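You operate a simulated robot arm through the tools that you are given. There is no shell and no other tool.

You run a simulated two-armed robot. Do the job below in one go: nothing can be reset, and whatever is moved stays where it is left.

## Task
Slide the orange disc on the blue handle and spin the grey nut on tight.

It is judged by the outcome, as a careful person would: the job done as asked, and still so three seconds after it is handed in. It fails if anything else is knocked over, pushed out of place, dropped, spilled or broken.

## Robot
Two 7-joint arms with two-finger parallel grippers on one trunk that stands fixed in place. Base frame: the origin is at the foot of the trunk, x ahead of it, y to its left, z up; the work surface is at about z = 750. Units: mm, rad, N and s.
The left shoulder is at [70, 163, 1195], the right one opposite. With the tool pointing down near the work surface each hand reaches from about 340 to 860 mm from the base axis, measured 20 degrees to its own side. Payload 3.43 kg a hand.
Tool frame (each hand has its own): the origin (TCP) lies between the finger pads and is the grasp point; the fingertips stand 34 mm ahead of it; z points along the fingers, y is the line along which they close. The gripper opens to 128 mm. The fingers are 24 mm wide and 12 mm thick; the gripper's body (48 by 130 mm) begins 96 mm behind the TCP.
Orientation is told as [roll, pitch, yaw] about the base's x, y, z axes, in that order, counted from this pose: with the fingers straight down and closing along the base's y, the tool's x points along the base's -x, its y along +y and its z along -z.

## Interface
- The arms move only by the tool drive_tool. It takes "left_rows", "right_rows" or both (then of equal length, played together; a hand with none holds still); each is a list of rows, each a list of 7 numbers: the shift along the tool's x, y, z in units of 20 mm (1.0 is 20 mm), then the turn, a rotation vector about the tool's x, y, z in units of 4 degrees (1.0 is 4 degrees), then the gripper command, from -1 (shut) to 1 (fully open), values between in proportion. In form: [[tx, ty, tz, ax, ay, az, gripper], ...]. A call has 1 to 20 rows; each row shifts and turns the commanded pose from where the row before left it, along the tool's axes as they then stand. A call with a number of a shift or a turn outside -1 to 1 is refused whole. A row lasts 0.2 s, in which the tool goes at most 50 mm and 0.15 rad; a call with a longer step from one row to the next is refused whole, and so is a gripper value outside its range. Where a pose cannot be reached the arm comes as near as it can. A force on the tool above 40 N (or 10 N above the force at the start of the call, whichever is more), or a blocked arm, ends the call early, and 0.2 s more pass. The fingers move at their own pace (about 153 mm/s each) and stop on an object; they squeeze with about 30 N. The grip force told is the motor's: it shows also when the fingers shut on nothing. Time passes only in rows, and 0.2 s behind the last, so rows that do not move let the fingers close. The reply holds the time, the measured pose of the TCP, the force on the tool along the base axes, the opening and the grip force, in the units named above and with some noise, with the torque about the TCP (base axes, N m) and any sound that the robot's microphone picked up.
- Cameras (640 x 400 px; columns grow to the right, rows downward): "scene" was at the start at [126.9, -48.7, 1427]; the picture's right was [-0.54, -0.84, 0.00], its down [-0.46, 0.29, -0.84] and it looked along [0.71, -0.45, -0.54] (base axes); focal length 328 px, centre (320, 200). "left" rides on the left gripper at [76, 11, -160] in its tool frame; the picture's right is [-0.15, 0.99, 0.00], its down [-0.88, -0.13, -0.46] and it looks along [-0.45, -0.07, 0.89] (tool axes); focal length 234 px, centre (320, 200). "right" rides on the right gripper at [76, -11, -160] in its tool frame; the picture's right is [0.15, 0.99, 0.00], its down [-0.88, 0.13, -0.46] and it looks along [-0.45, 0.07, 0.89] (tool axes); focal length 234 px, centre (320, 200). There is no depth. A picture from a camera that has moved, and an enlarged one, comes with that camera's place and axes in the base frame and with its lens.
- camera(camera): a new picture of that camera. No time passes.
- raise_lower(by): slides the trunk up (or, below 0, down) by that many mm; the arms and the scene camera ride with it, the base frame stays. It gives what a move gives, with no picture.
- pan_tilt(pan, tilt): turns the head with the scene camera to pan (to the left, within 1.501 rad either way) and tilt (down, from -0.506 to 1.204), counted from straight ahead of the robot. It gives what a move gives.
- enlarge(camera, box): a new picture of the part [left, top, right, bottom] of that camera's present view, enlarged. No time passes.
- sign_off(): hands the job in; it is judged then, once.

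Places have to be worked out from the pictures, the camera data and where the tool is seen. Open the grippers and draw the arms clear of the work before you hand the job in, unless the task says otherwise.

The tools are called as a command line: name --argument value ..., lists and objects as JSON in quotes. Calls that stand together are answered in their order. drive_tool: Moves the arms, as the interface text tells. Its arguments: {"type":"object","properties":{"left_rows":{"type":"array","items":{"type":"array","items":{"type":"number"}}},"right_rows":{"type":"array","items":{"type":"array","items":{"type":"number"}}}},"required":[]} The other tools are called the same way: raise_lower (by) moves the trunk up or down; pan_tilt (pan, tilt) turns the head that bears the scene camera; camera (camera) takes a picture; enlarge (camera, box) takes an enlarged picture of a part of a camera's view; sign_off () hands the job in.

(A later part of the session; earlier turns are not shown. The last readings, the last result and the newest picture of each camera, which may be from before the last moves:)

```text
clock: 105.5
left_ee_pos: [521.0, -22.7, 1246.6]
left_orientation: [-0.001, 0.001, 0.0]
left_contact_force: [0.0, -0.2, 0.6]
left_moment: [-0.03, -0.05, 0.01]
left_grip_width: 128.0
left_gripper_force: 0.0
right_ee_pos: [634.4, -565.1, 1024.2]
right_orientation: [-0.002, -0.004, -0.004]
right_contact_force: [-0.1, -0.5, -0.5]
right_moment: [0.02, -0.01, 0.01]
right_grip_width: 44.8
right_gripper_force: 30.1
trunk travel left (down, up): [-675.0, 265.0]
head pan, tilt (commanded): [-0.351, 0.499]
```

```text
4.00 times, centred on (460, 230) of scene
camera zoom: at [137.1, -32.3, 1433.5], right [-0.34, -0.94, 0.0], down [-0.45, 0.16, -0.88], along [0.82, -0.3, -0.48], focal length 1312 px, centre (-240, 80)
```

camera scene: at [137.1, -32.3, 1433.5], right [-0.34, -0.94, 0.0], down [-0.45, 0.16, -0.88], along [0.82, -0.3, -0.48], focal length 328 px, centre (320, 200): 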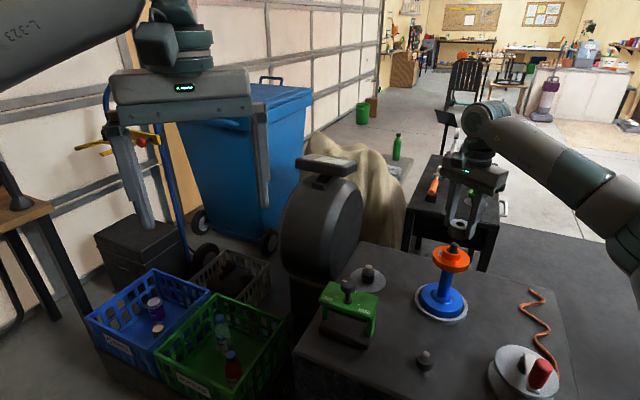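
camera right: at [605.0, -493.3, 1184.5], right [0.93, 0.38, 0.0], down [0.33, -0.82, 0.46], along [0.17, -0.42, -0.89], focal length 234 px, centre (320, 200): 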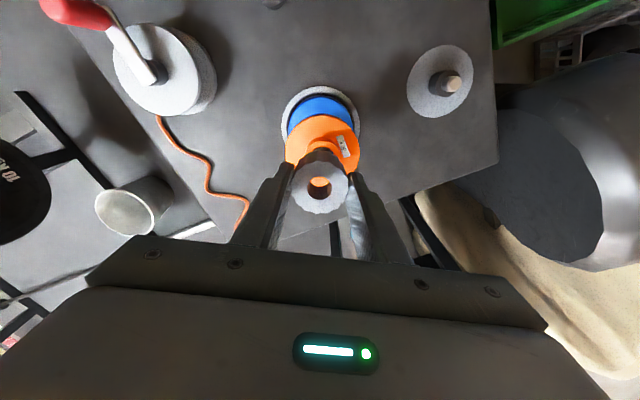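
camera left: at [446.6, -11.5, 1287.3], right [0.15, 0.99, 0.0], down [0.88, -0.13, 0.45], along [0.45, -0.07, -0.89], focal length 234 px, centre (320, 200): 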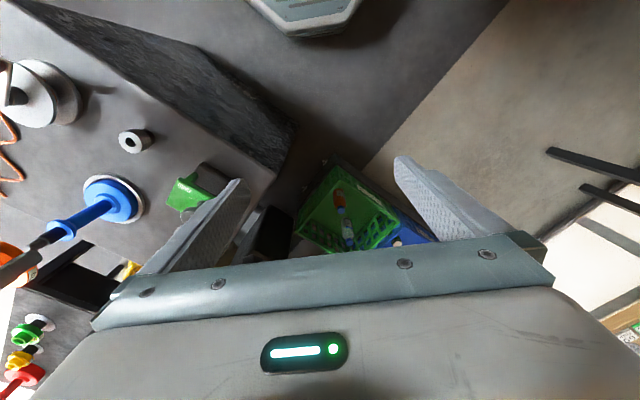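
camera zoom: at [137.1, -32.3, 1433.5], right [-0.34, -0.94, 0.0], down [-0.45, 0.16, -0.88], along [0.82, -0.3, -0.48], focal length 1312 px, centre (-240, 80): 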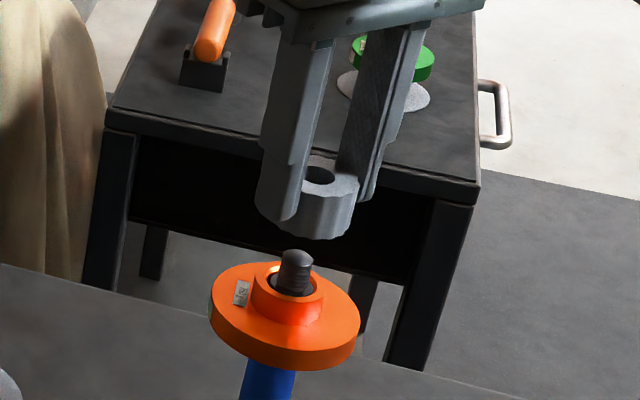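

The nut is back at the start angle. I zoom in closely on the tip and nut to check their alignment in the scene view.

enlarge --camera "scene" --box '[440, 205, 490, 265]'

enlarge --camera "scene" --box '[410, 220, 480, 330]'

enlarge --camera "right" --box '[280, 130, 360, 210]'

```text
6.67 times, centred on (465, 235) of scene
camera zoom: at [137.1, -32.3, 1433.5], right [-0.34, -0.94, 0.0], down [-0.45, 0.16, -0.88], along [0.82, -0.3, -0.48], focal length 2187 px, centre (-647, -33)
```

zoom: 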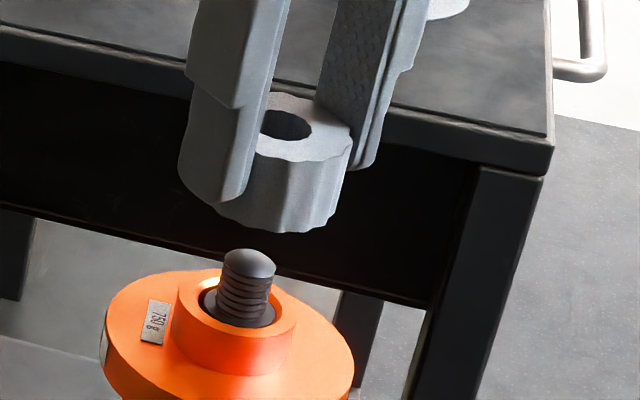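

```text
3.64 times, centred on (445, 275) of scene
camera zoom: at [137.1, -32.3, 1433.5], right [-0.34, -0.94, 0.0], down [-0.45, 0.16, -0.88], along [0.82, -0.3, -0.48], focal length 1193 px, centre (-134, -73)
```

zoom: 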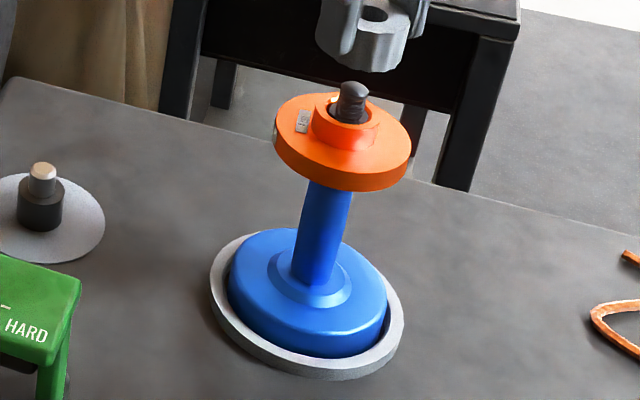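

```text
5.00 times, centred on (320, 170) of right
camera zoom: at [558.3, -575.1, 1184.5], right [-0.14, 0.99, 0.0], down [0.88, 0.13, 0.46], along [0.45, 0.06, -0.89], focal length 1171 px, centre (320, 350)
```

zoom: 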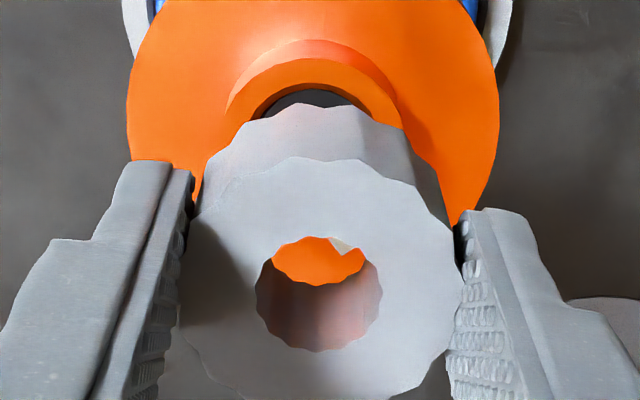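

Combining views from two yaw angles, the handle axis is about (+1, −0.5) mm from the TCP and the nut is centred on the TCP. I correct and lower until the nut is just above the tip.

drive_tool --right_rows '[[-0.05, -0.025, 0, 0, 0, 0, -1], [0, 0, 0.2, 0, 0, 0, -1], [0, 0, 0.2, 0, 0, 0, -1], [0, 0, 0.2, 0, 0, 0, -1], [0, 0, 0.2, 0, 0, 0, -1], [0, 0, 0.15, 0, 0, 0, -1], [0, 0, 0, 0, 0, 0, -1]]'

enlarge --camera "scene" --box '[440, 205, 490, 265]'

enlarge --camera "right" --box '[280, 130, 360, 210]'

```text
clock: 107.1
left_ee_pos: [520.9, -21.8, 1245.7]
left_orientation: [0.0, -0.002, 0.002]
left_contact_force: [0.1, 0.5, 0.3]
left_moment: [-0.02, -0.03, 0.01]
left_grip_width: 128.1
left_gripper_force: 0.0
right_ee_pos: [635.0, -565.2, 1005.2]
right_orientation: [-0.003, -0.004, -0.003]
right_contact_force: [0.0, 0.7, -0.3]
right_moment: [0.01, 0.04, 0.0]
right_grip_width: 44.8
right_gripper_force: 29.6
trunk travel left (down, up): [-675.0, 265.0]
head pan, tilt (commanded): [-0.351, 0.499]
```

```text
6.67 times, centred on (465, 235) of scene
camera zoom: at [137.1, -32.3, 1433.5], right [-0.34, -0.94, 0.0], down [-0.45, 0.16, -0.88], along [0.82, -0.3, -0.48], focal length 2187 px, centre (-647, -33)
```

zoom: 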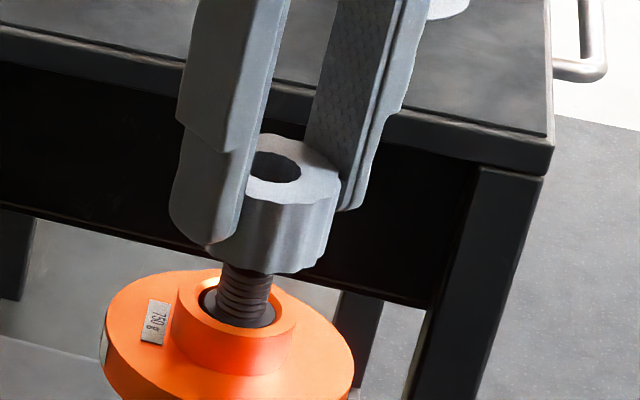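

```text
5.00 times, centred on (320, 170) of right
camera zoom: at [559.4, -576.0, 1165.9], right [-0.14, 0.99, 0.0], down [0.88, 0.13, 0.46], along [0.45, 0.06, -0.89], focal length 1171 px, centre (320, 350)
```

zoom: 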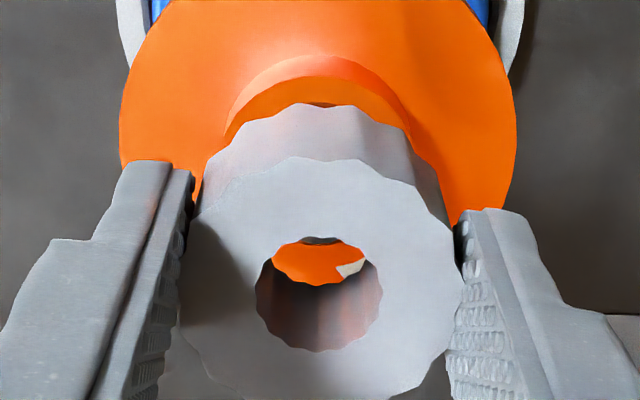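

The nut is right at the tip. I lower in small steps and watch the force.

drive_tool --right_rows '[[0, 0, 0.1, 0, 0, 0, -1], [0, 0, 0.1, 0, 0, 0, -1], [0, 0, 0.1, 0, 0, 0, -1], [0, 0, 0, 0, 0, 0, -1]]'

enlarge --camera "right" --box '[280, 130, 360, 210]'

enlarge --camera "scene" --box '[440, 205, 490, 265]'

```text
clock: 108.1
left_ee_pos: [520.7, -22.1, 1245.3]
left_orientation: [0.001, 0.0, -0.001]
left_contact_force: [0.6, 0.5, 0.1]
left_moment: [0.01, -0.02, 0.01]
left_grip_width: 128.0
left_gripper_force: 0.1
right_ee_pos: [636.0, -565.4, 998.7]
right_orientation: [-0.001, -0.004, -0.004]
right_contact_force: [0.1, -0.4, -1.2]
right_moment: [-0.01, -0.02, -0.01]
right_grip_width: 45.0
right_gripper_force: 30.0
trunk travel left (down, up): [-675.0, 265.0]
head pan, tilt (commanded): [-0.351, 0.499]
```

```text
5.00 times, centred on (320, 170) of right
camera zoom: at [559.5, -576.0, 1159.5], right [-0.14, 0.99, 0.0], down [0.88, 0.13, 0.46], along [0.45, 0.06, -0.89], focal length 1171 px, centre (320, 350)
```

zoom: 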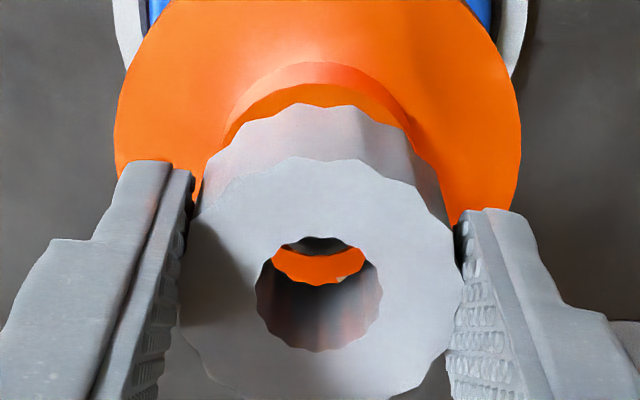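

```text
6.67 times, centred on (465, 235) of scene
camera zoom: at [137.1, -32.3, 1433.5], right [-0.34, -0.94, 0.0], down [-0.45, 0.16, -0.88], along [0.82, -0.3, -0.48], focal length 2187 px, centre (-647, -33)
```

zoom: 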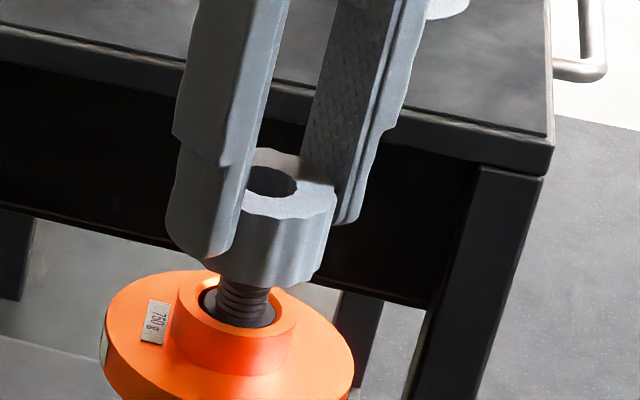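

The tip is coming into view inside the nut bore, centred. I continue down in 2 mm steps.

drive_tool --right_rows '[[0, 0, 0.1, 0, 0, 0, -1], [0, 0, 0.1, 0, 0, 0, -1], [0, 0, 0.1, 0, 0, 0, -1], [0, 0, 0, 0, 0, 0, -1]]'

enlarge --camera "right" --box '[280, 130, 360, 210]'

```text
clock: 109.1
left_ee_pos: [521.6, -21.5, 1246.1]
left_orientation: [0.0, -0.001, 0.0]
left_contact_force: [0.5, -0.6, -0.3]
left_moment: [-0.04, -0.01, -0.01]
left_grip_width: 127.8
left_gripper_force: 0.2
right_ee_pos: [634.8, -565.0, 994.3]
right_orientation: [-0.001, -0.004, -0.002]
right_contact_force: [-1.0, 0.8, -0.4]
right_moment: [0.02, 0.0, 0.0]
right_grip_width: 44.7
right_gripper_force: 30.2
trunk travel left (down, up): [-675.0, 265.0]
head pan, tilt (commanded): [-0.351, 0.499]
```

```text
5.00 times, centred on (320, 170) of right
camera zoom: at [559.5, -576.0, 1153.5], right [-0.14, 0.99, 0.0], down [0.88, 0.13, 0.46], along [0.45, 0.06, -0.89], focal length 1171 px, centre (320, 350)
```

zoom: 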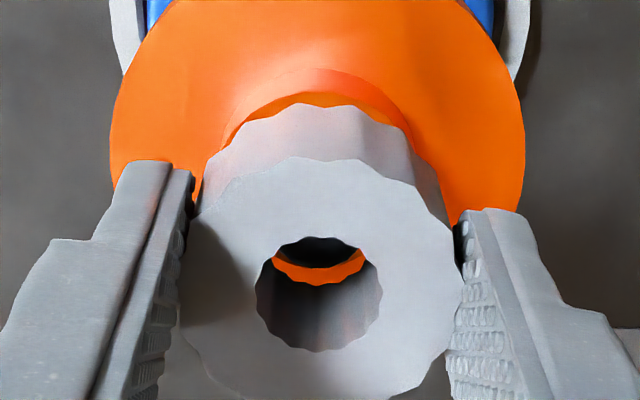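

drive_tool --right_rows '[[0, 0, 0.1, 0, 0, 0, -1], [0, 0, 0.1, 0, 0, 0, -1], [0, 0, 0, 0, 0, 0, -1]]'

enlarge --camera "right" --box '[280, 130, 360, 210]'

enlarge --camera "scene" --box '[440, 205, 490, 265]'

```text
clock: 109.9
left_ee_pos: [520.8, -21.8, 1247.1]
left_orientation: [0.0, 0.001, 0.0]
left_contact_force: [-0.7, 0.5, 0.3]
left_moment: [-0.01, -0.01, -0.05]
left_grip_width: 128.1
left_gripper_force: 0.0
right_ee_pos: [636.2, -566.5, 990.2]
right_orientation: [0.0, -0.003, -0.005]
right_contact_force: [-0.3, -1.0, -0.5]
right_moment: [-0.01, -0.01, 0.0]
right_grip_width: 44.7
right_gripper_force: 29.9
trunk travel left (down, up): [-675.0, 265.0]
head pan, tilt (commanded): [-0.351, 0.499]
```

```text
5.00 times, centred on (320, 170) of right
camera zoom: at [559.3, -576.0, 1149.4], right [-0.14, 0.99, 0.0], down [0.88, 0.13, 0.46], along [0.45, 0.06, -0.89], focal length 1171 px, centre (320, 350)
```

zoom: 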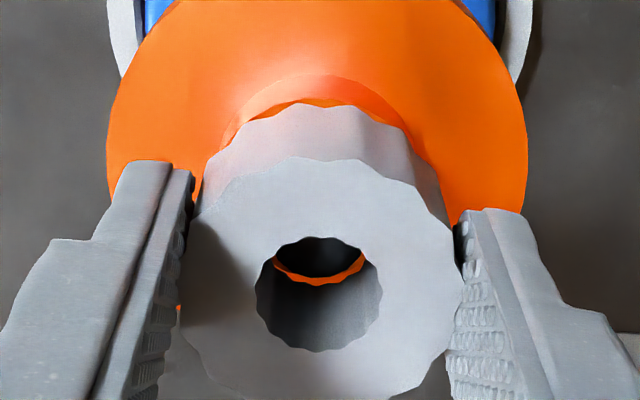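

```text
6.67 times, centred on (465, 235) of scene
camera zoom: at [137.1, -32.3, 1433.5], right [-0.34, -0.94, 0.0], down [-0.45, 0.16, -0.88], along [0.82, -0.3, -0.48], focal length 2187 px, centre (-647, -33)
```

zoom: 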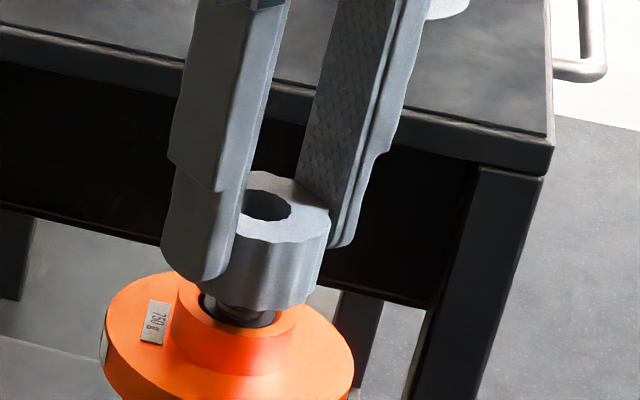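

No force yet and the nut is coaxial in both views, with the tip now inside the bore. I keep lowering gently.

drive_tool --right_rows '[[0, 0, 0.1, 0, 0, 0, -1], [0, 0, 0.1, 0, 0, 0, -1], [0, 0, 0, 0, 0, 0, -1]]'

enlarge --camera "right" --box '[280, 130, 360, 210]'

enlarge --camera "scene" --box '[440, 205, 490, 265]'

```text
clock: 110.7
left_ee_pos: [521.3, -22.6, 1244.9]
left_orientation: [-0.001, 0.0, 0.0]
left_contact_force: [-0.7, 0.0, 0.2]
left_moment: [0.0, 0.04, -0.03]
left_grip_width: 128.1
left_gripper_force: 0.0
right_ee_pos: [635.5, -565.6, 985.3]
right_orientation: [-0.002, -0.002, -0.002]
right_contact_force: [0.3, 0.9, -0.5]
right_moment: [-0.01, -0.02, 0.0]
right_grip_width: 44.7
right_gripper_force: 30.0
trunk travel left (down, up): [-675.0, 265.0]
head pan, tilt (commanded): [-0.351, 0.499]
```

```text
5.00 times, centred on (320, 170) of right
camera zoom: at [559.2, -575.8, 1145.6], right [-0.14, 0.99, 0.0], down [0.88, 0.13, 0.46], along [0.45, 0.06, -0.89], focal length 1171 px, centre (320, 350)
```

zoom: 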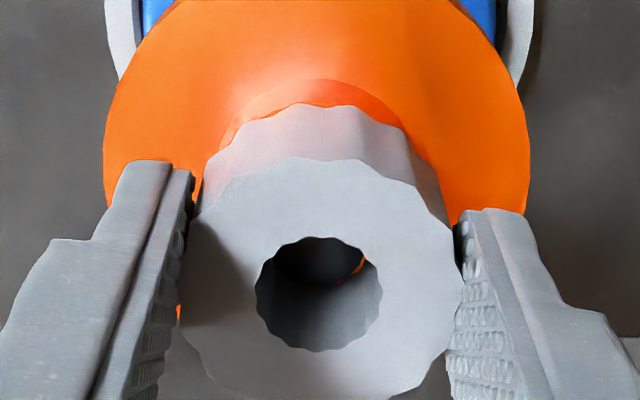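

```text
6.67 times, centred on (465, 235) of scene
camera zoom: at [137.1, -32.3, 1433.5], right [-0.34, -0.94, 0.0], down [-0.45, 0.16, -0.88], along [0.82, -0.3, -0.48], focal length 2187 px, centre (-647, -33)
```

zoom: 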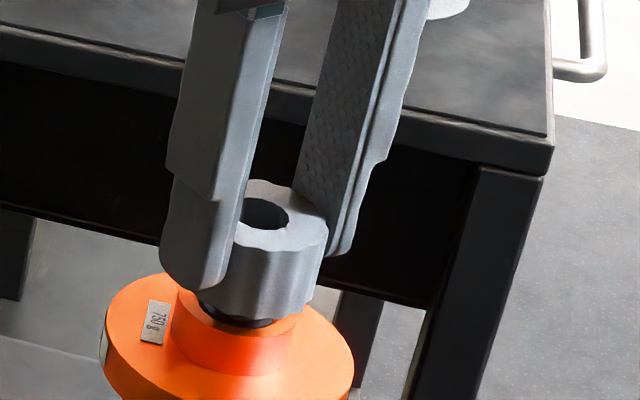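

drive_tool --right_rows '[[0, 0, 0.05, 0, 0, 0, -1], [0, 0, 0.05, 0, 0, 0, -1], [0, 0, 0.05, 0, 0, 0, -1], [0, 0, 0, 0, 0, 0, -1]]'

enlarge --camera "right" --box '[280, 130, 360, 210]'

enlarge --camera "scene" --box '[440, 205, 490, 265]'

```text
clock: 111.7
left_ee_pos: [519.3, -21.3, 1245.2]
left_orientation: [0.003, -0.001, 0.0]
left_contact_force: [1.2, 0.7, -0.4]
left_moment: [-0.01, -0.01, 0.0]
left_grip_width: 128.1
left_gripper_force: 0.0
right_ee_pos: [635.9, -565.8, 982.8]
right_orientation: [0.0, -0.003, -0.005]
right_contact_force: [0.4, 0.4, -0.5]
right_moment: [0.02, -0.01, 0.02]
right_grip_width: 44.8
right_gripper_force: 30.3
trunk travel left (down, up): [-675.0, 265.0]
head pan, tilt (commanded): [-0.351, 0.499]
```

```text
5.00 times, centred on (320, 170) of right
camera zoom: at [559.6, -575.9, 1142.6], right [-0.14, 0.99, 0.0], down [0.88, 0.13, 0.46], along [0.45, 0.06, -0.89], focal length 1171 px, centre (320, 350)
```

zoom: 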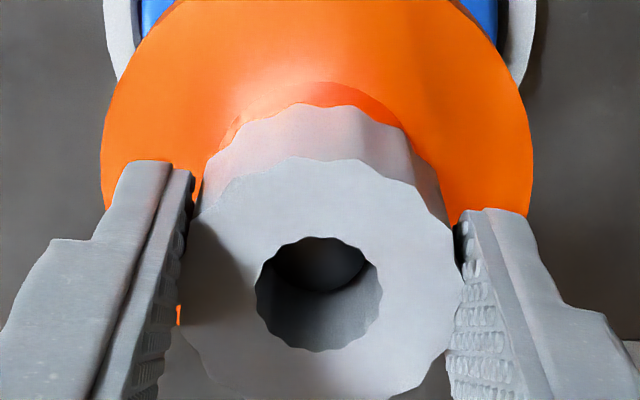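

```text
6.67 times, centred on (465, 235) of scene
camera zoom: at [137.1, -32.3, 1433.5], right [-0.34, -0.94, 0.0], down [-0.45, 0.16, -0.88], along [0.82, -0.3, -0.48], focal length 2187 px, centre (-647, -33)
```

zoom: 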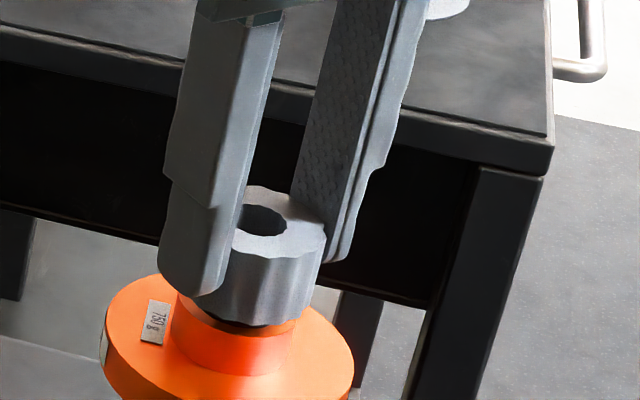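

The tip is visibly inside the bore (centred) and still no resistance. I continue in 1 mm steps until I feel the thread or the hub.

drive_tool --right_rows '[[0, 0, 0.05, 0, 0, 0, -1], [0, 0, 0.05, 0, 0, 0, -1], [0, 0, 0, 0, 0, 0, -1]]'

```text
clock: 112.5
left_ee_pos: [520.3, -21.7, 1245.9]
left_orientation: [0.0, 0.002, 0.0]
left_contact_force: [-0.4, -0.3, 0.1]
left_moment: [0.01, 0.0, -0.05]
left_grip_width: 128.1
left_gripper_force: 0.0
right_ee_pos: [635.4, -564.3, 980.6]
right_orientation: [-0.001, -0.003, -0.005]
right_contact_force: [0.7, -0.3, -0.9]
right_moment: [0.01, -0.01, -0.02]
right_grip_width: 44.7
right_gripper_force: 29.7
trunk travel left (down, up): [-675.0, 265.0]
head pan, tilt (commanded): [-0.351, 0.499]
```

drive_tool --right_rows '[[0, 0, 0.05, 0, 0, 0, -1], [0, 0, 0.05, 0, 0, 0, -1], [0, 0, 0, 0, 0, 0, -1]]'

enlarge --camera "scene" --box '[440, 215, 480, 265]'

enlarge --camera "left" --box '[0, 160, 160, 300]'

```text
clock: 113.3
left_ee_pos: [520.5, -22.7, 1245.5]
left_orientation: [-0.001, 0.001, 0.0]
left_contact_force: [0.1, -0.4, 0.6]
left_moment: [0.03, 0.01, -0.01]
left_grip_width: 128.1
left_gripper_force: 0.0
right_ee_pos: [635.0, -564.7, 977.9]
right_orientation: [-0.001, -0.004, -0.004]
right_contact_force: [0.9, -0.2, -0.6]
right_moment: [-0.01, -0.01, 0.0]
right_grip_width: 44.7
right_gripper_force: 29.8
trunk travel left (down, up): [-675.0, 265.0]
head pan, tilt (commanded): [-0.351, 0.499]
```

```text
8.00 times, centred on (460, 240) of scene
camera zoom: at [137.1, -32.3, 1433.5], right [-0.34, -0.94, 0.0], down [-0.45, 0.16, -0.88], along [0.82, -0.3, -0.48], focal length 2625 px, centre (-800, -120)
```

zoom: 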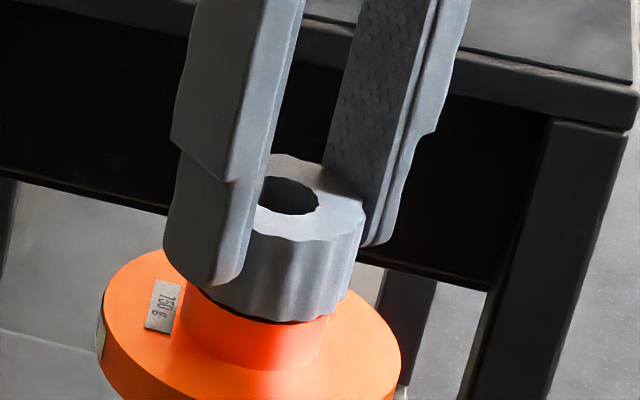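

```text
2.86 times, centred on (80, 230) of left
camera zoom: at [446.0, -10.8, 1405.6], right [0.15, 0.99, 0.0], down [0.88, -0.13, 0.46], along [0.45, -0.07, -0.89], focal length 669 px, centre (1006, 114)
```

zoom: 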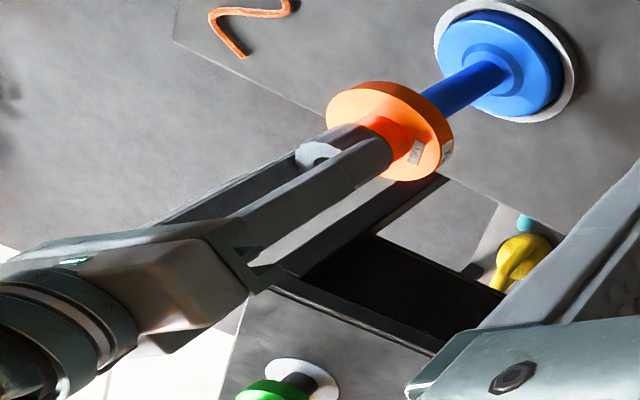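

The nut's lower edge is almost on the hub with no resistance from the thread so far. I'll lower the last couple of millimetres to find contact.

drive_tool --right_rows '[[0, 0, 0.05, 0, 0, 0, -1], [0, 0, 0.05, 0, 0, 0, -1], [0, 0, 0, 0, 0, 0, -1]]'

enlarge --camera "right" --box '[280, 130, 360, 210]'

```text
clock: 114.1
left_ee_pos: [521.6, -22.1, 1245.6]
left_orientation: [0.0, -0.001, 0.0]
left_contact_force: [-0.5, 0.2, -0.1]
left_moment: [-0.01, 0.0, -0.03]
left_grip_width: 128.1
left_gripper_force: 0.0
right_ee_pos: [635.3, -564.4, 977.4]
right_orientation: [-0.002, -0.003, -0.006]
right_contact_force: [0.6, 0.3, -0.5]
right_moment: [0.03, 0.03, 0.01]
right_grip_width: 44.5
right_gripper_force: 30.4
trunk travel left (down, up): [-675.0, 265.0]
head pan, tilt (commanded): [-0.351, 0.499]
```

```text
5.00 times, centred on (320, 170) of right
camera zoom: at [559.5, -576.0, 1136.6], right [-0.14, 0.99, 0.0], down [0.88, 0.13, 0.46], along [0.45, 0.06, -0.89], focal length 1171 px, centre (320, 350)
```

zoom: 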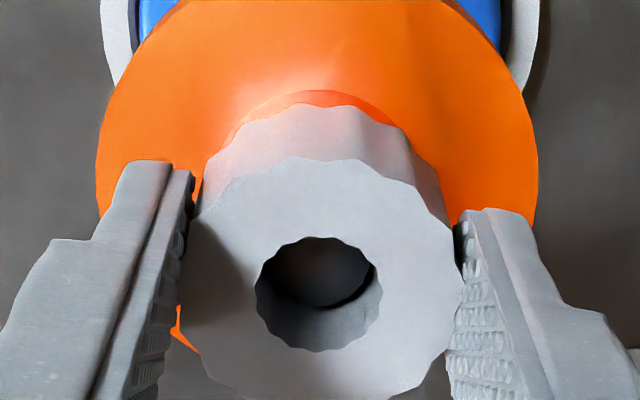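

drive_tool --right_rows '[[0, 0, 0.05, 0, 0, 0, -1], [0, 0, 0.05, 0, 0, 0, -1], [0, 0, 0, 0, 0, 0, -1]]'

enlarge --camera "scene" --box '[440, 215, 480, 265]'

```text
clock: 114.9
left_ee_pos: [520.1, -22.6, 1245.9]
left_orientation: [0.001, 0.0, -0.001]
left_contact_force: [0.3, -0.1, -0.1]
left_moment: [-0.01, 0.0, -0.01]
left_grip_width: 128.3
left_gripper_force: 0.0
right_ee_pos: [634.5, -565.7, 975.4]
right_orientation: [-0.001, -0.002, -0.006]
right_contact_force: [-0.1, -0.1, 1.9]
right_moment: [0.01, 0.04, 0.0]
right_grip_width: 44.5
right_gripper_force: 30.1
trunk travel left (down, up): [-675.0, 265.0]
head pan, tilt (commanded): [-0.351, 0.499]
```

```text
8.00 times, centred on (460, 240) of scene
camera zoom: at [136.8, -32.1, 1433.6], right [-0.34, -0.94, 0.0], down [-0.45, 0.16, -0.88], along [0.82, -0.3, -0.48], focal length 2625 px, centre (-800, -120)
```

zoom: 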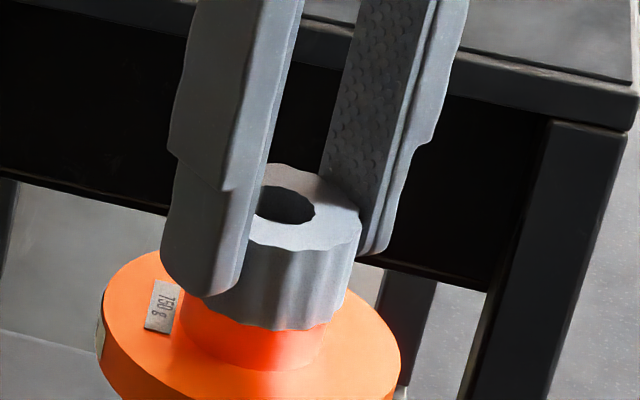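

Contact: +1.9 N. Now I turn clockwise 40° with no feed and read the force and torque to see whether the thread bites.

drive_tool --right_rows '[[0, 0, 0, 0, 0, 1, -1], [0, 0, 0, 0, 0, 1, -1], [0, 0, 0, 0, 0, 1, -1], [0, 0, 0, 0, 0, 1, -1], [0, 0, 0, 0, 0, 1, -1], [0, 0, 0, 0, 0, 1, -1], [0, 0, 0, 0, 0, 1, -1], [0, 0, 0, 0, 0, 1, -1], [0, 0, 0, 0, 0, 1, -1], [0, 0, 0, 0, 0, 1, -1]]'

enlarge --camera "scene" --box '[430, 215, 490, 275]'

```text
clock: 117.1
left_ee_pos: [520.5, -21.4, 1246.8]
left_orientation: [0.002, 0.001, -0.001]
left_contact_force: [0.2, -0.6, -0.1]
left_moment: [0.0, -0.02, 0.02]
left_grip_width: 128.0
left_gripper_force: 0.0
right_ee_pos: [635.2, -564.1, 975.6]
right_orientation: [0.004, -0.002, -0.702]
right_contact_force: [-0.7, -0.5, 2.2]
right_moment: [-0.04, 0.04, 0.03]
right_grip_width: 44.8
right_gripper_force: 30.1
trunk travel left (down, up): [-675.0, 265.0]
head pan, tilt (commanded): [-0.351, 0.499]
```

```text
6.67 times, centred on (460, 245) of scene
camera zoom: at [136.9, -32.1, 1433.5], right [-0.34, -0.94, 0.0], down [-0.45, 0.16, -0.88], along [0.82, -0.3, -0.48], focal length 2187 px, centre (-613, -100)
```

zoom: 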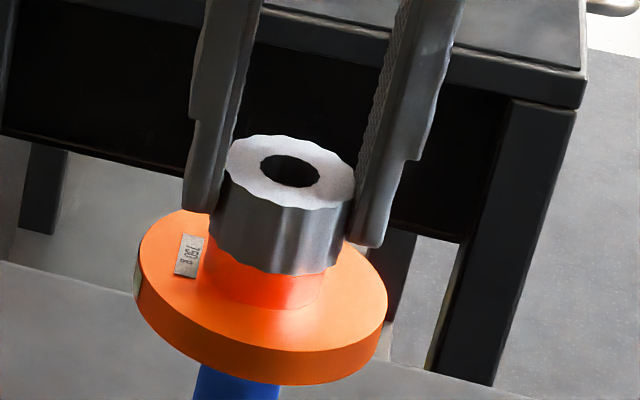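

No bite yet (torque ≈ 0, +2 N). I keep turning clockwise with a very light downward feed.

drive_tool --right_rows '[[0, 0, 0.02, 0, 0, 1, -1], [0, 0, 0.02, 0, 0, 1, -1], [0, 0, 0, 0, 0, 1, -1], [0, 0, 0, 0, 0, 1, -1], [0, 0, 0, 0, 0, 1, -1], [0, 0, 0, 0, 0, 1, -1], [0, 0, 0, 0, 0, 1, -1], [0, 0, 0, 0, 0, 1, -1], [0, 0, 0, 0, 0, 1, -1], [0, 0, 0, 0, 0, 1, -1], [0, 0, 0, 0, 0, 1, -1], [0, 0, 0, 0, 0, 1, -1], [0, 0, 0, 0, 0, 1, -1], [0, 0, 0, 0, 0, 1, -1], [0, 0, 0, 0, 0, 1, -1], [0, 0, 0, 0, 0, 1, -1], [0, 0, 0, 0, 0, 1, -1], [0, 0, 0, 0, 0, 1, -1], [0, 0, 0, 0, 0, 1, -1], [0, 0, 0, 0, 0, 1, -1]]'

enlarge --camera "scene" --box '[430, 215, 490, 275]'

enlarge --camera "right" --box '[270, 120, 370, 220]'

```text
clock: 121.3
left_ee_pos: [520.4, -20.5, 1246.9]
left_orientation: [-0.002, 0.0, -0.001]
left_contact_force: [-0.1, 0.0, 0.1]
left_moment: [0.01, 0.01, 0.01]
left_grip_width: 127.9
left_gripper_force: 0.0
right_ee_pos: [635.9, -563.8, 976.6]
right_orientation: [0.007, 0.0, -2.1]
right_contact_force: [12.1, -4.2, 20.6]
right_moment: [-0.21, -0.5, 0.12]
right_grip_width: 45.0
right_gripper_force: 29.9
trunk travel left (down, up): [-675.0, 265.0]
head pan, tilt (commanded): [-0.351, 0.499]
```

```text
6.67 times, centred on (460, 245) of scene
camera zoom: at [136.3, -30.7, 1433.7], right [-0.34, -0.94, 0.0], down [-0.45, 0.16, -0.88], along [0.82, -0.3, -0.48], focal length 2187 px, centre (-613, -100)
```

zoom: 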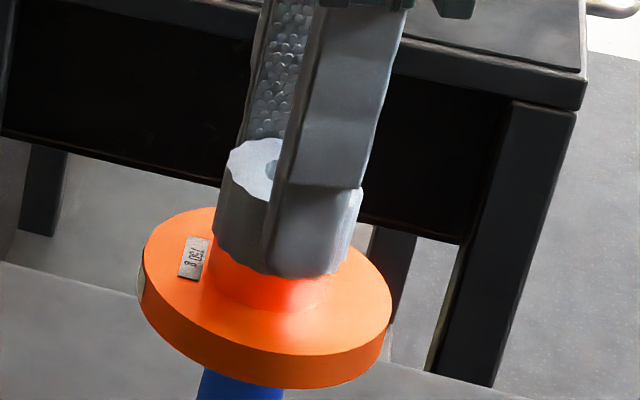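

```text
4.00 times, centred on (320, 170) of right
camera zoom: at [663.3, -492.7, 1135.2], right [0.93, -0.37, 0.01], down [-0.33, -0.82, 0.46], along [-0.17, -0.43, -0.89], focal length 937 px, centre (320, 320)
```

zoom: 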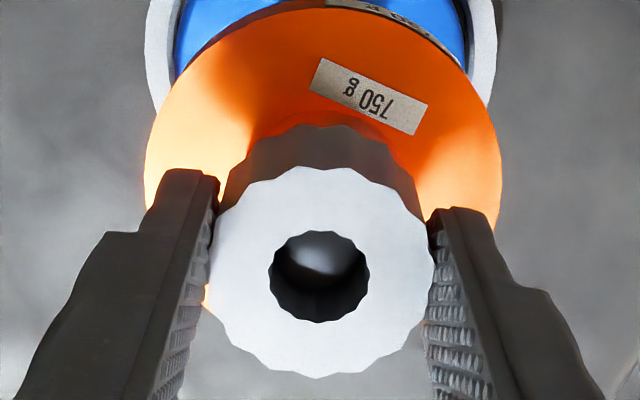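

Force rose to ~20 N up and 12 N sideways, so the nut is bearing on the hub and slightly off-axis. I compare the nut's flute pattern to see whether it has turned with the fingers.

enlarge --camera "right" --box '[280, 130, 360, 210]'

enlarge --camera "left" --box '[60, 160, 140, 230]'

```text
5.00 times, centred on (320, 170) of right
camera zoom: at [663.3, -492.7, 1135.2], right [0.93, -0.37, 0.01], down [-0.33, -0.82, 0.46], along [-0.17, -0.43, -0.89], focal length 1171 px, centre (320, 350)
```

zoom: 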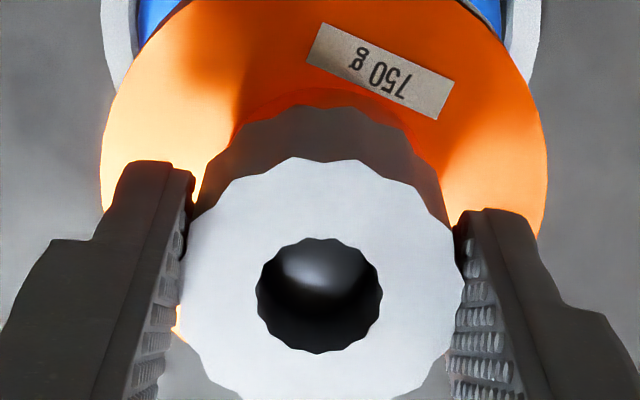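

```text
5.71 times, centred on (100, 195) of left
camera zoom: at [445.3, -9.1, 1405.9], right [0.15, 0.99, 0.0], down [0.88, -0.13, 0.46], along [0.45, -0.07, -0.89], focal length 1338 px, centre (1577, 229)
```

zoom: 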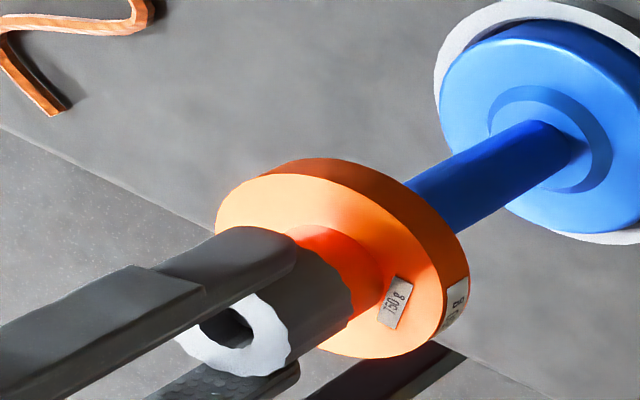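

The nut does turn with the fingers. I relieve the side load (shift ~1 mm along tool +y) and reduce the downward pressure, then read the forces.

drive_tool --right_rows '[[0.008, 0.03, -0.02, 0, 0, 0, -1], [0, 0.02, -0.015, 0, 0, 0, -1], [0, 0, 0, 0, 0, 0, -1]]'

```text
clock: 122.1
left_ee_pos: [520.4, -21.3, 1245.3]
left_orientation: [0.0, 0.0, 0.001]
left_contact_force: [-0.5, -1.1, 0.7]
left_moment: [0.02, 0.03, 0.0]
left_grip_width: 128.1
left_gripper_force: 0.0
right_ee_pos: [637.2, -565.7, 975.7]
right_orientation: [0.004, 0.001, -2.099]
right_contact_force: [8.0, -2.5, 12.6]
right_moment: [0.06, -0.22, 0.0]
right_grip_width: 45.0
right_gripper_force: 30.2
trunk travel left (down, up): [-675.0, 265.0]
head pan, tilt (commanded): [-0.351, 0.499]
```

drive_tool --right_rows '[[0.005, 0.03, -0.015, 0, 0, 0, -1], [0.005, 0.02, -0.01, 0, 0, 0, -1], [0, 0, 0, 0, 0, 0, -1]]'

```text
clock: 122.9
left_ee_pos: [520.8, -21.9, 1245.7]
left_orientation: [-0.001, -0.001, -0.001]
left_contact_force: [0.1, -0.4, -0.6]
left_moment: [-0.03, -0.02, -0.01]
left_grip_width: 128.2
left_gripper_force: 0.0
right_ee_pos: [636.6, -564.9, 974.2]
right_orientation: [0.002, -0.003, -2.098]
right_contact_force: [1.7, 1.7, 2.9]
right_moment: [0.15, 0.02, 0.0]
right_grip_width: 44.6
right_gripper_force: 29.8
trunk travel left (down, up): [-675.0, 265.0]
head pan, tilt (commanded): [-0.351, 0.499]
```

The forces are nearly relaxed now. I continue the clockwise turn with no feed.

drive_tool --right_rows '[[0, 0, 0, 0, 0, 1, -1], [0, 0, 0, 0, 0, 1, -1], [0, 0, 0, 0, 0, 1, -1], [0, 0, 0, 0, 0, 1, -1], [0, 0, 0, 0, 0, 1, -1], [0, 0, 0, 0, 0, 1, -1], [0, 0, 0, 0, 0, 1, -1], [0, 0, 0, 0, 0, 1, -1], [0, 0, 0, 0, 0, 1, -1], [0, 0, 0, 0, 0, 1, -1]]'

enlarge --camera "scene" --box '[430, 215, 490, 275]'

```text
clock: 125.1
left_ee_pos: [521.7, -23.1, 1244.9]
left_orientation: [0.001, 0.0, 0.001]
left_contact_force: [0.6, 0.3, 0.6]
left_moment: [0.0, -0.02, 0.01]
left_grip_width: 128.1
left_gripper_force: 0.0
right_ee_pos: [638.5, -566.3, 975.1]
right_orientation: [0.002, 0.004, -2.798]
right_contact_force: [-1.6, 0.8, -3.6]
right_moment: [0.06, 0.0, 0.02]
right_grip_width: 44.7
right_gripper_force: 29.9
trunk travel left (down, up): [-675.0, 265.0]
head pan, tilt (commanded): [-0.351, 0.499]
```

```text
6.67 times, centred on (460, 245) of scene
camera zoom: at [137.4, -32.5, 1433.4], right [-0.34, -0.94, 0.0], down [-0.45, 0.16, -0.88], along [0.82, -0.3, -0.48], focal length 2187 px, centre (-613, -100)
```

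zoom: 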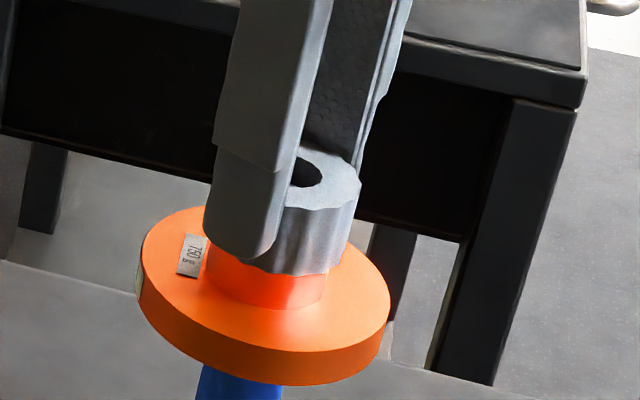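

Fz went from +2.9 to −3.6 N: the nut is pulling the hand down, so the thread has bitten. I turn another 40° with a small downward feed to follow it.

drive_tool --right_rows '[[0, 0, 0.02, 0, 0, 1, -1], [0, 0, 0.01, 0, 0, 1, -1], [0, 0, 0, 0, 0, 1, -1], [0, 0, 0, 0, 0, 1, -1], [0, 0, 0, 0, 0, 1, -1], [0, 0, 0, 0, 0, 1, -1], [0, 0, 0, 0, 0, 1, -1], [0, 0, 0, 0, 0, 1, -1], [0, 0, 0, 0, 0, 1, -1], [0, 0, 0, 0, 0, 1, -1]]'

```text
clock: 127.3
left_ee_pos: [521.5, -22.4, 1245.8]
left_orientation: [0.0, 0.001, 0.001]
left_contact_force: [0.1, 0.6, 0.2]
left_moment: [-0.01, -0.03, -0.01]
left_grip_width: 128.2
left_gripper_force: 0.1
right_ee_pos: [637.8, -564.9, 976.0]
right_orientation: [0.0, 0.006, 2.787]
right_contact_force: [4.1, -7.2, 8.9]
right_moment: [-0.33, 0.01, 0.07]
right_grip_width: 44.8
right_gripper_force: 30.5
trunk travel left (down, up): [-675.0, 265.0]
head pan, tilt (commanded): [-0.351, 0.499]
```

Mixed forces — I test whether the thread is really engaged by lifting 2 mm: if it is free, Fz would just be the nut's weight.

drive_tool --right_rows '[[0, 0, -0.05, 0, 0, 0, -1], [0, 0, -0.05, 0, 0, 0, -1], [0, 0, 0, 0, 0, 0, -1]]'

```text
clock: 128.1
left_ee_pos: [521.3, -23.3, 1245.5]
left_orientation: [0.001, 0.0, 0.0]
left_contact_force: [0.3, -0.5, 0.1]
left_moment: [-0.01, 0.02, 0.01]
left_grip_width: 127.8
left_gripper_force: 0.0
right_ee_pos: [637.8, -566.0, 975.5]
right_orientation: [0.0, 0.003, 2.786]
right_contact_force: [1.0, -4.7, -4.2]
right_moment: [-0.18, -0.08, 0.03]
right_grip_width: 44.7
right_gripper_force: 29.9
trunk travel left (down, up): [-675.0, 265.0]
head pan, tilt (commanded): [-0.351, 0.499]
```

drive_tool --right_rows '[[0, 0, -0.05, 0, 0, 0, -1], [0, 0, 0, 0, 0, 0, -1]]'

```text
clock: 128.7
left_ee_pos: [521.9, -22.9, 1244.9]
left_orientation: [0.001, 0.0, 0.0]
left_contact_force: [0.5, -0.6, -0.4]
left_moment: [0.0, -0.02, -0.02]
left_grip_width: 127.8
left_gripper_force: 0.1
right_ee_pos: [638.1, -565.3, 974.3]
right_orientation: [0.001, 0.001, 2.789]
right_contact_force: [-0.2, -2.0, -12.2]
right_moment: [-0.11, 0.02, 0.02]
right_grip_width: 44.6
right_gripper_force: 29.7
trunk travel left (down, up): [-675.0, 265.0]
head pan, tilt (commanded): [-0.351, 0.499]
```

Lifting is resisted with 12 N, so the nut is engaged on the thread. I go back to the neutral height and turn 80° clockwise with no feed to measure the pitch.

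drive_tool --right_rows '[[0, 0, 0.05, 0, 0, 0, -1], [0, 0, 0.035, 0, 0, 0, -1], [0, 0, 0, 0, 0, 0, -1]]'

drive_tool --right_rows '[[0, 0, 0, 0, 0, 1, -1], [0, 0, 0, 0, 0, 1, -1], [0, 0, 0, 0, 0, 1, -1], [0, 0, 0, 0, 0, 1, -1], [0, 0, 0, 0, 0, 1, -1], [0, 0, 0, 0, 0, 1, -1], [0, 0, 0, 0, 0, 1, -1], [0, 0, 0, 0, 0, 1, -1], [0, 0, 0, 0, 0, 1, -1], [0, 0, 0, 0, 0, 1, -1]]'

```text
clock: 129.5
left_ee_pos: [522.4, -24.0, 1246.8]
left_orientation: [0.002, 0.001, -0.001]
left_contact_force: [-0.3, 0.5, 0.5]
left_moment: [0.01, -0.02, -0.02]
left_grip_width: 127.9
left_gripper_force: 0.1
right_ee_pos: [637.4, -566.8, 975.7]
right_orientation: [0.0, 0.002, 2.786]
right_contact_force: [-1.3, -2.7, -11.2]
right_moment: [-0.09, 0.07, 0.0]
right_grip_width: 44.7
right_gripper_force: 29.5
trunk travel left (down, up): [-675.0, 265.0]
head pan, tilt (commanded): [-0.351, 0.499]
```

```text
clock: 131.7
left_ee_pos: [520.9, -23.2, 1244.8]
left_orientation: [0.0, 0.001, 0.0]
left_contact_force: [-0.4, 1.0, -0.8]
left_moment: [-0.01, 0.01, 0.0]
left_grip_width: 127.8
left_gripper_force: 0.1
right_ee_pos: [637.6, -566.8, 975.4]
right_orientation: [-0.001, 0.001, 2.088]
right_contact_force: [-0.2, -0.1, -6.8]
right_moment: [-0.01, 0.02, 0.24]
right_grip_width: 44.9
right_gripper_force: 30.3
trunk travel left (down, up): [-675.0, 265.0]
head pan, tilt (commanded): [-0.351, 0.499]
```

Now there is a resisting torque of 0.24 N·m, so the nut seems to be tightening. I continue turning in 20–40° increments, watching the torque, with a small feed down to relax the pull.

drive_tool --right_rows '[[0, 0, 0.02, 0, 0, 1, -1], [0, 0, 0.02, 0, 0, 1, -1], [0, 0, 0, 0, 0, 1, -1], [0, 0, 0, 0, 0, 1, -1], [0, 0, 0, 0, 0, 1, -1]]'

enlarge --camera "right" --box '[280, 130, 360, 210]'

enlarge --camera "scene" --box '[430, 215, 490, 275]'

```text
clock: 132.9
left_ee_pos: [520.7, -22.2, 1245.5]
left_orientation: [0.001, -0.002, 0.001]
left_contact_force: [1.0, 0.3, -0.6]
left_moment: [0.01, -0.01, -0.02]
left_grip_width: 128.3
left_gripper_force: 0.0
right_ee_pos: [637.0, -565.8, 974.8]
right_orientation: [-0.004, 0.002, 1.74]
right_contact_force: [-0.4, -0.6, -3.0]
right_moment: [0.0, 0.08, 0.34]
right_grip_width: 44.7
right_gripper_force: 30.1
trunk travel left (down, up): [-675.0, 265.0]
head pan, tilt (commanded): [-0.351, 0.499]
```

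```text
5.00 times, centred on (320, 170) of right
camera zoom: at [661.1, -638.6, 1135.3], right [-0.95, -0.31, 0.0], down [-0.28, 0.85, 0.45], along [-0.14, 0.43, -0.89], focal length 1171 px, centre (320, 350)
```

zoom: 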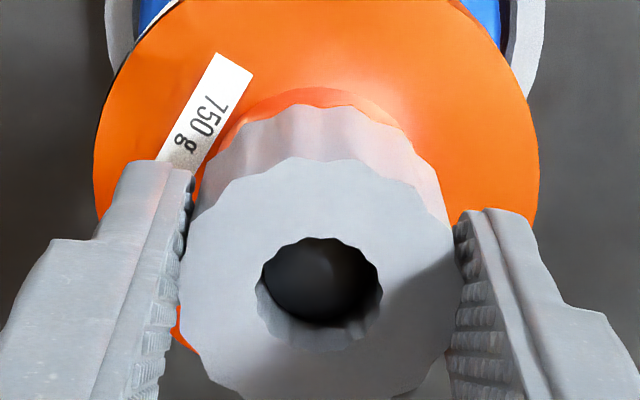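

```text
6.67 times, centred on (460, 245) of scene
camera zoom: at [137.3, -32.6, 1433.4], right [-0.34, -0.94, 0.0], down [-0.45, 0.16, -0.88], along [0.82, -0.3, -0.48], focal length 2187 px, centre (-613, -100)
```

zoom: 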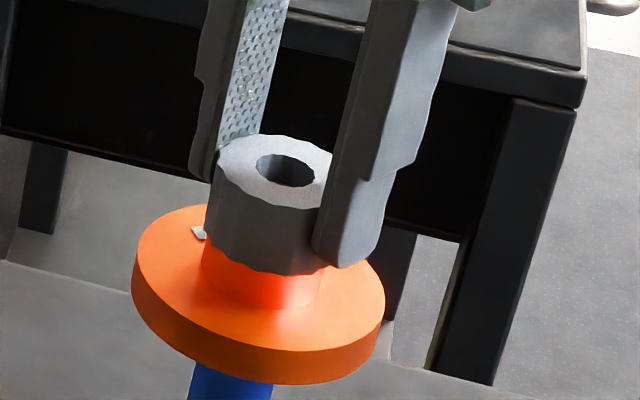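

The disc label has begun to move with the nut, so the nut is clamped on the disc and the whole stack may be turning in its nest. I turn 20° more to see whether the label keeps pace and how the torque goes.

drive_tool --right_rows '[[0, 0, 0, 0, 0, 1, -1], [0, 0, 0, 0, 0, 1, -1], [0, 0, 0, 0, 0, 1, -1], [0, 0, 0, 0, 0, 1, -1], [0, 0, 0, 0, 0, 1, -1]]'

enlarge --camera "right" --box '[280, 130, 360, 210]'

camera --camera "scene"

```text
clock: 134.1
left_ee_pos: [520.5, -21.0, 1246.6]
left_orientation: [-0.001, 0.0, 0.001]
left_contact_force: [0.9, -0.6, 0.4]
left_moment: [-0.02, 0.0, 0.01]
left_grip_width: 128.0
left_gripper_force: 0.1
right_ee_pos: [637.9, -566.2, 975.5]
right_orientation: [-0.006, 0.002, 1.392]
right_contact_force: [-0.2, -1.0, -1.5]
right_moment: [-0.04, 0.07, 0.42]
right_grip_width: 44.8
right_gripper_force: 29.7
trunk travel left (down, up): [-675.0, 265.0]
head pan, tilt (commanded): [-0.351, 0.499]
```

```text
5.00 times, centred on (320, 170) of right
camera zoom: at [634.6, -642.5, 1135.2], right [-1.0, 0.03, 0.0], down [0.03, 0.89, 0.45], along [0.02, 0.45, -0.89], focal length 1171 px, centre (320, 350)
```

zoom: 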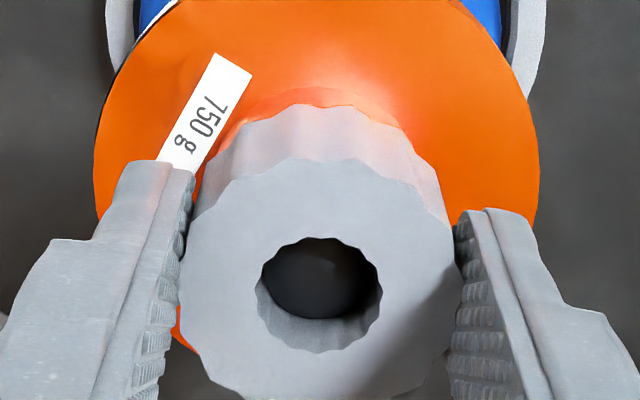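

```text
taken
camera scene: at [137.1, -32.4, 1433.5], right [-0.34, -0.94, 0.0], down [-0.45, 0.16, -0.88], along [0.82, -0.3, -0.48], focal length 328 px, centre (320, 200)
```

scene: 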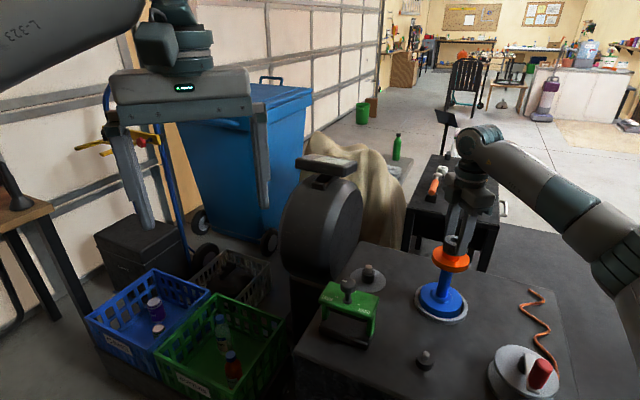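

The disc turns together with the nut and the torque is rising (0.42 N·m). I continue another 20° and read the torque.

drive_tool --right_rows '[[0, 0, 0, 0, 0, 1, -1], [0, 0, 0, 0, 0, 1, -1], [0, 0, 0, 0, 0, 1, -1], [0, 0, 0, 0, 0, 1, -1], [0, 0, 0, 0, 0, 1, -1]]'

enlarge --camera "right" --box '[240, 80, 400, 220]'

```text
clock: 135.3
left_ee_pos: [521.8, -22.0, 1245.9]
left_orientation: [0.0, 0.001, 0.001]
left_contact_force: [0.2, 0.1, -0.4]
left_moment: [-0.04, -0.03, 0.01]
left_grip_width: 128.0
left_gripper_force: 0.1
right_ee_pos: [637.2, -566.6, 975.7]
right_orientation: [-0.004, -0.001, 1.041]
right_contact_force: [-0.6, 0.1, 0.0]
right_moment: [0.03, 0.08, 0.45]
right_grip_width: 44.6
right_gripper_force: 29.6
trunk travel left (down, up): [-675.0, 265.0]
head pan, tilt (commanded): [-0.351, 0.499]
```

```text
2.86 times, centred on (320, 150) of right
camera zoom: at [608.5, -636.6, 1135.1], right [-0.93, 0.37, 0.0], down [0.33, 0.83, 0.46], along [0.17, 0.42, -0.89], focal length 669 px, centre (320, 343)
```

zoom: 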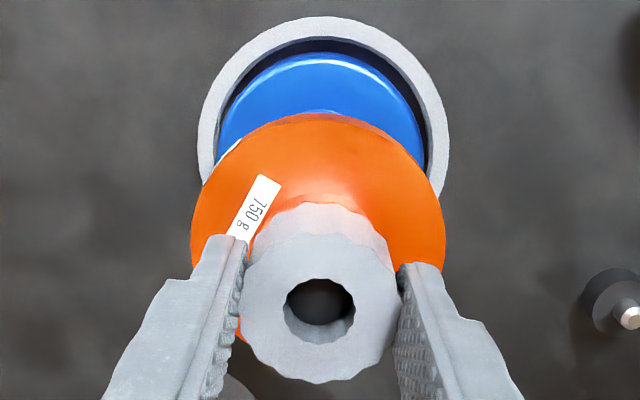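

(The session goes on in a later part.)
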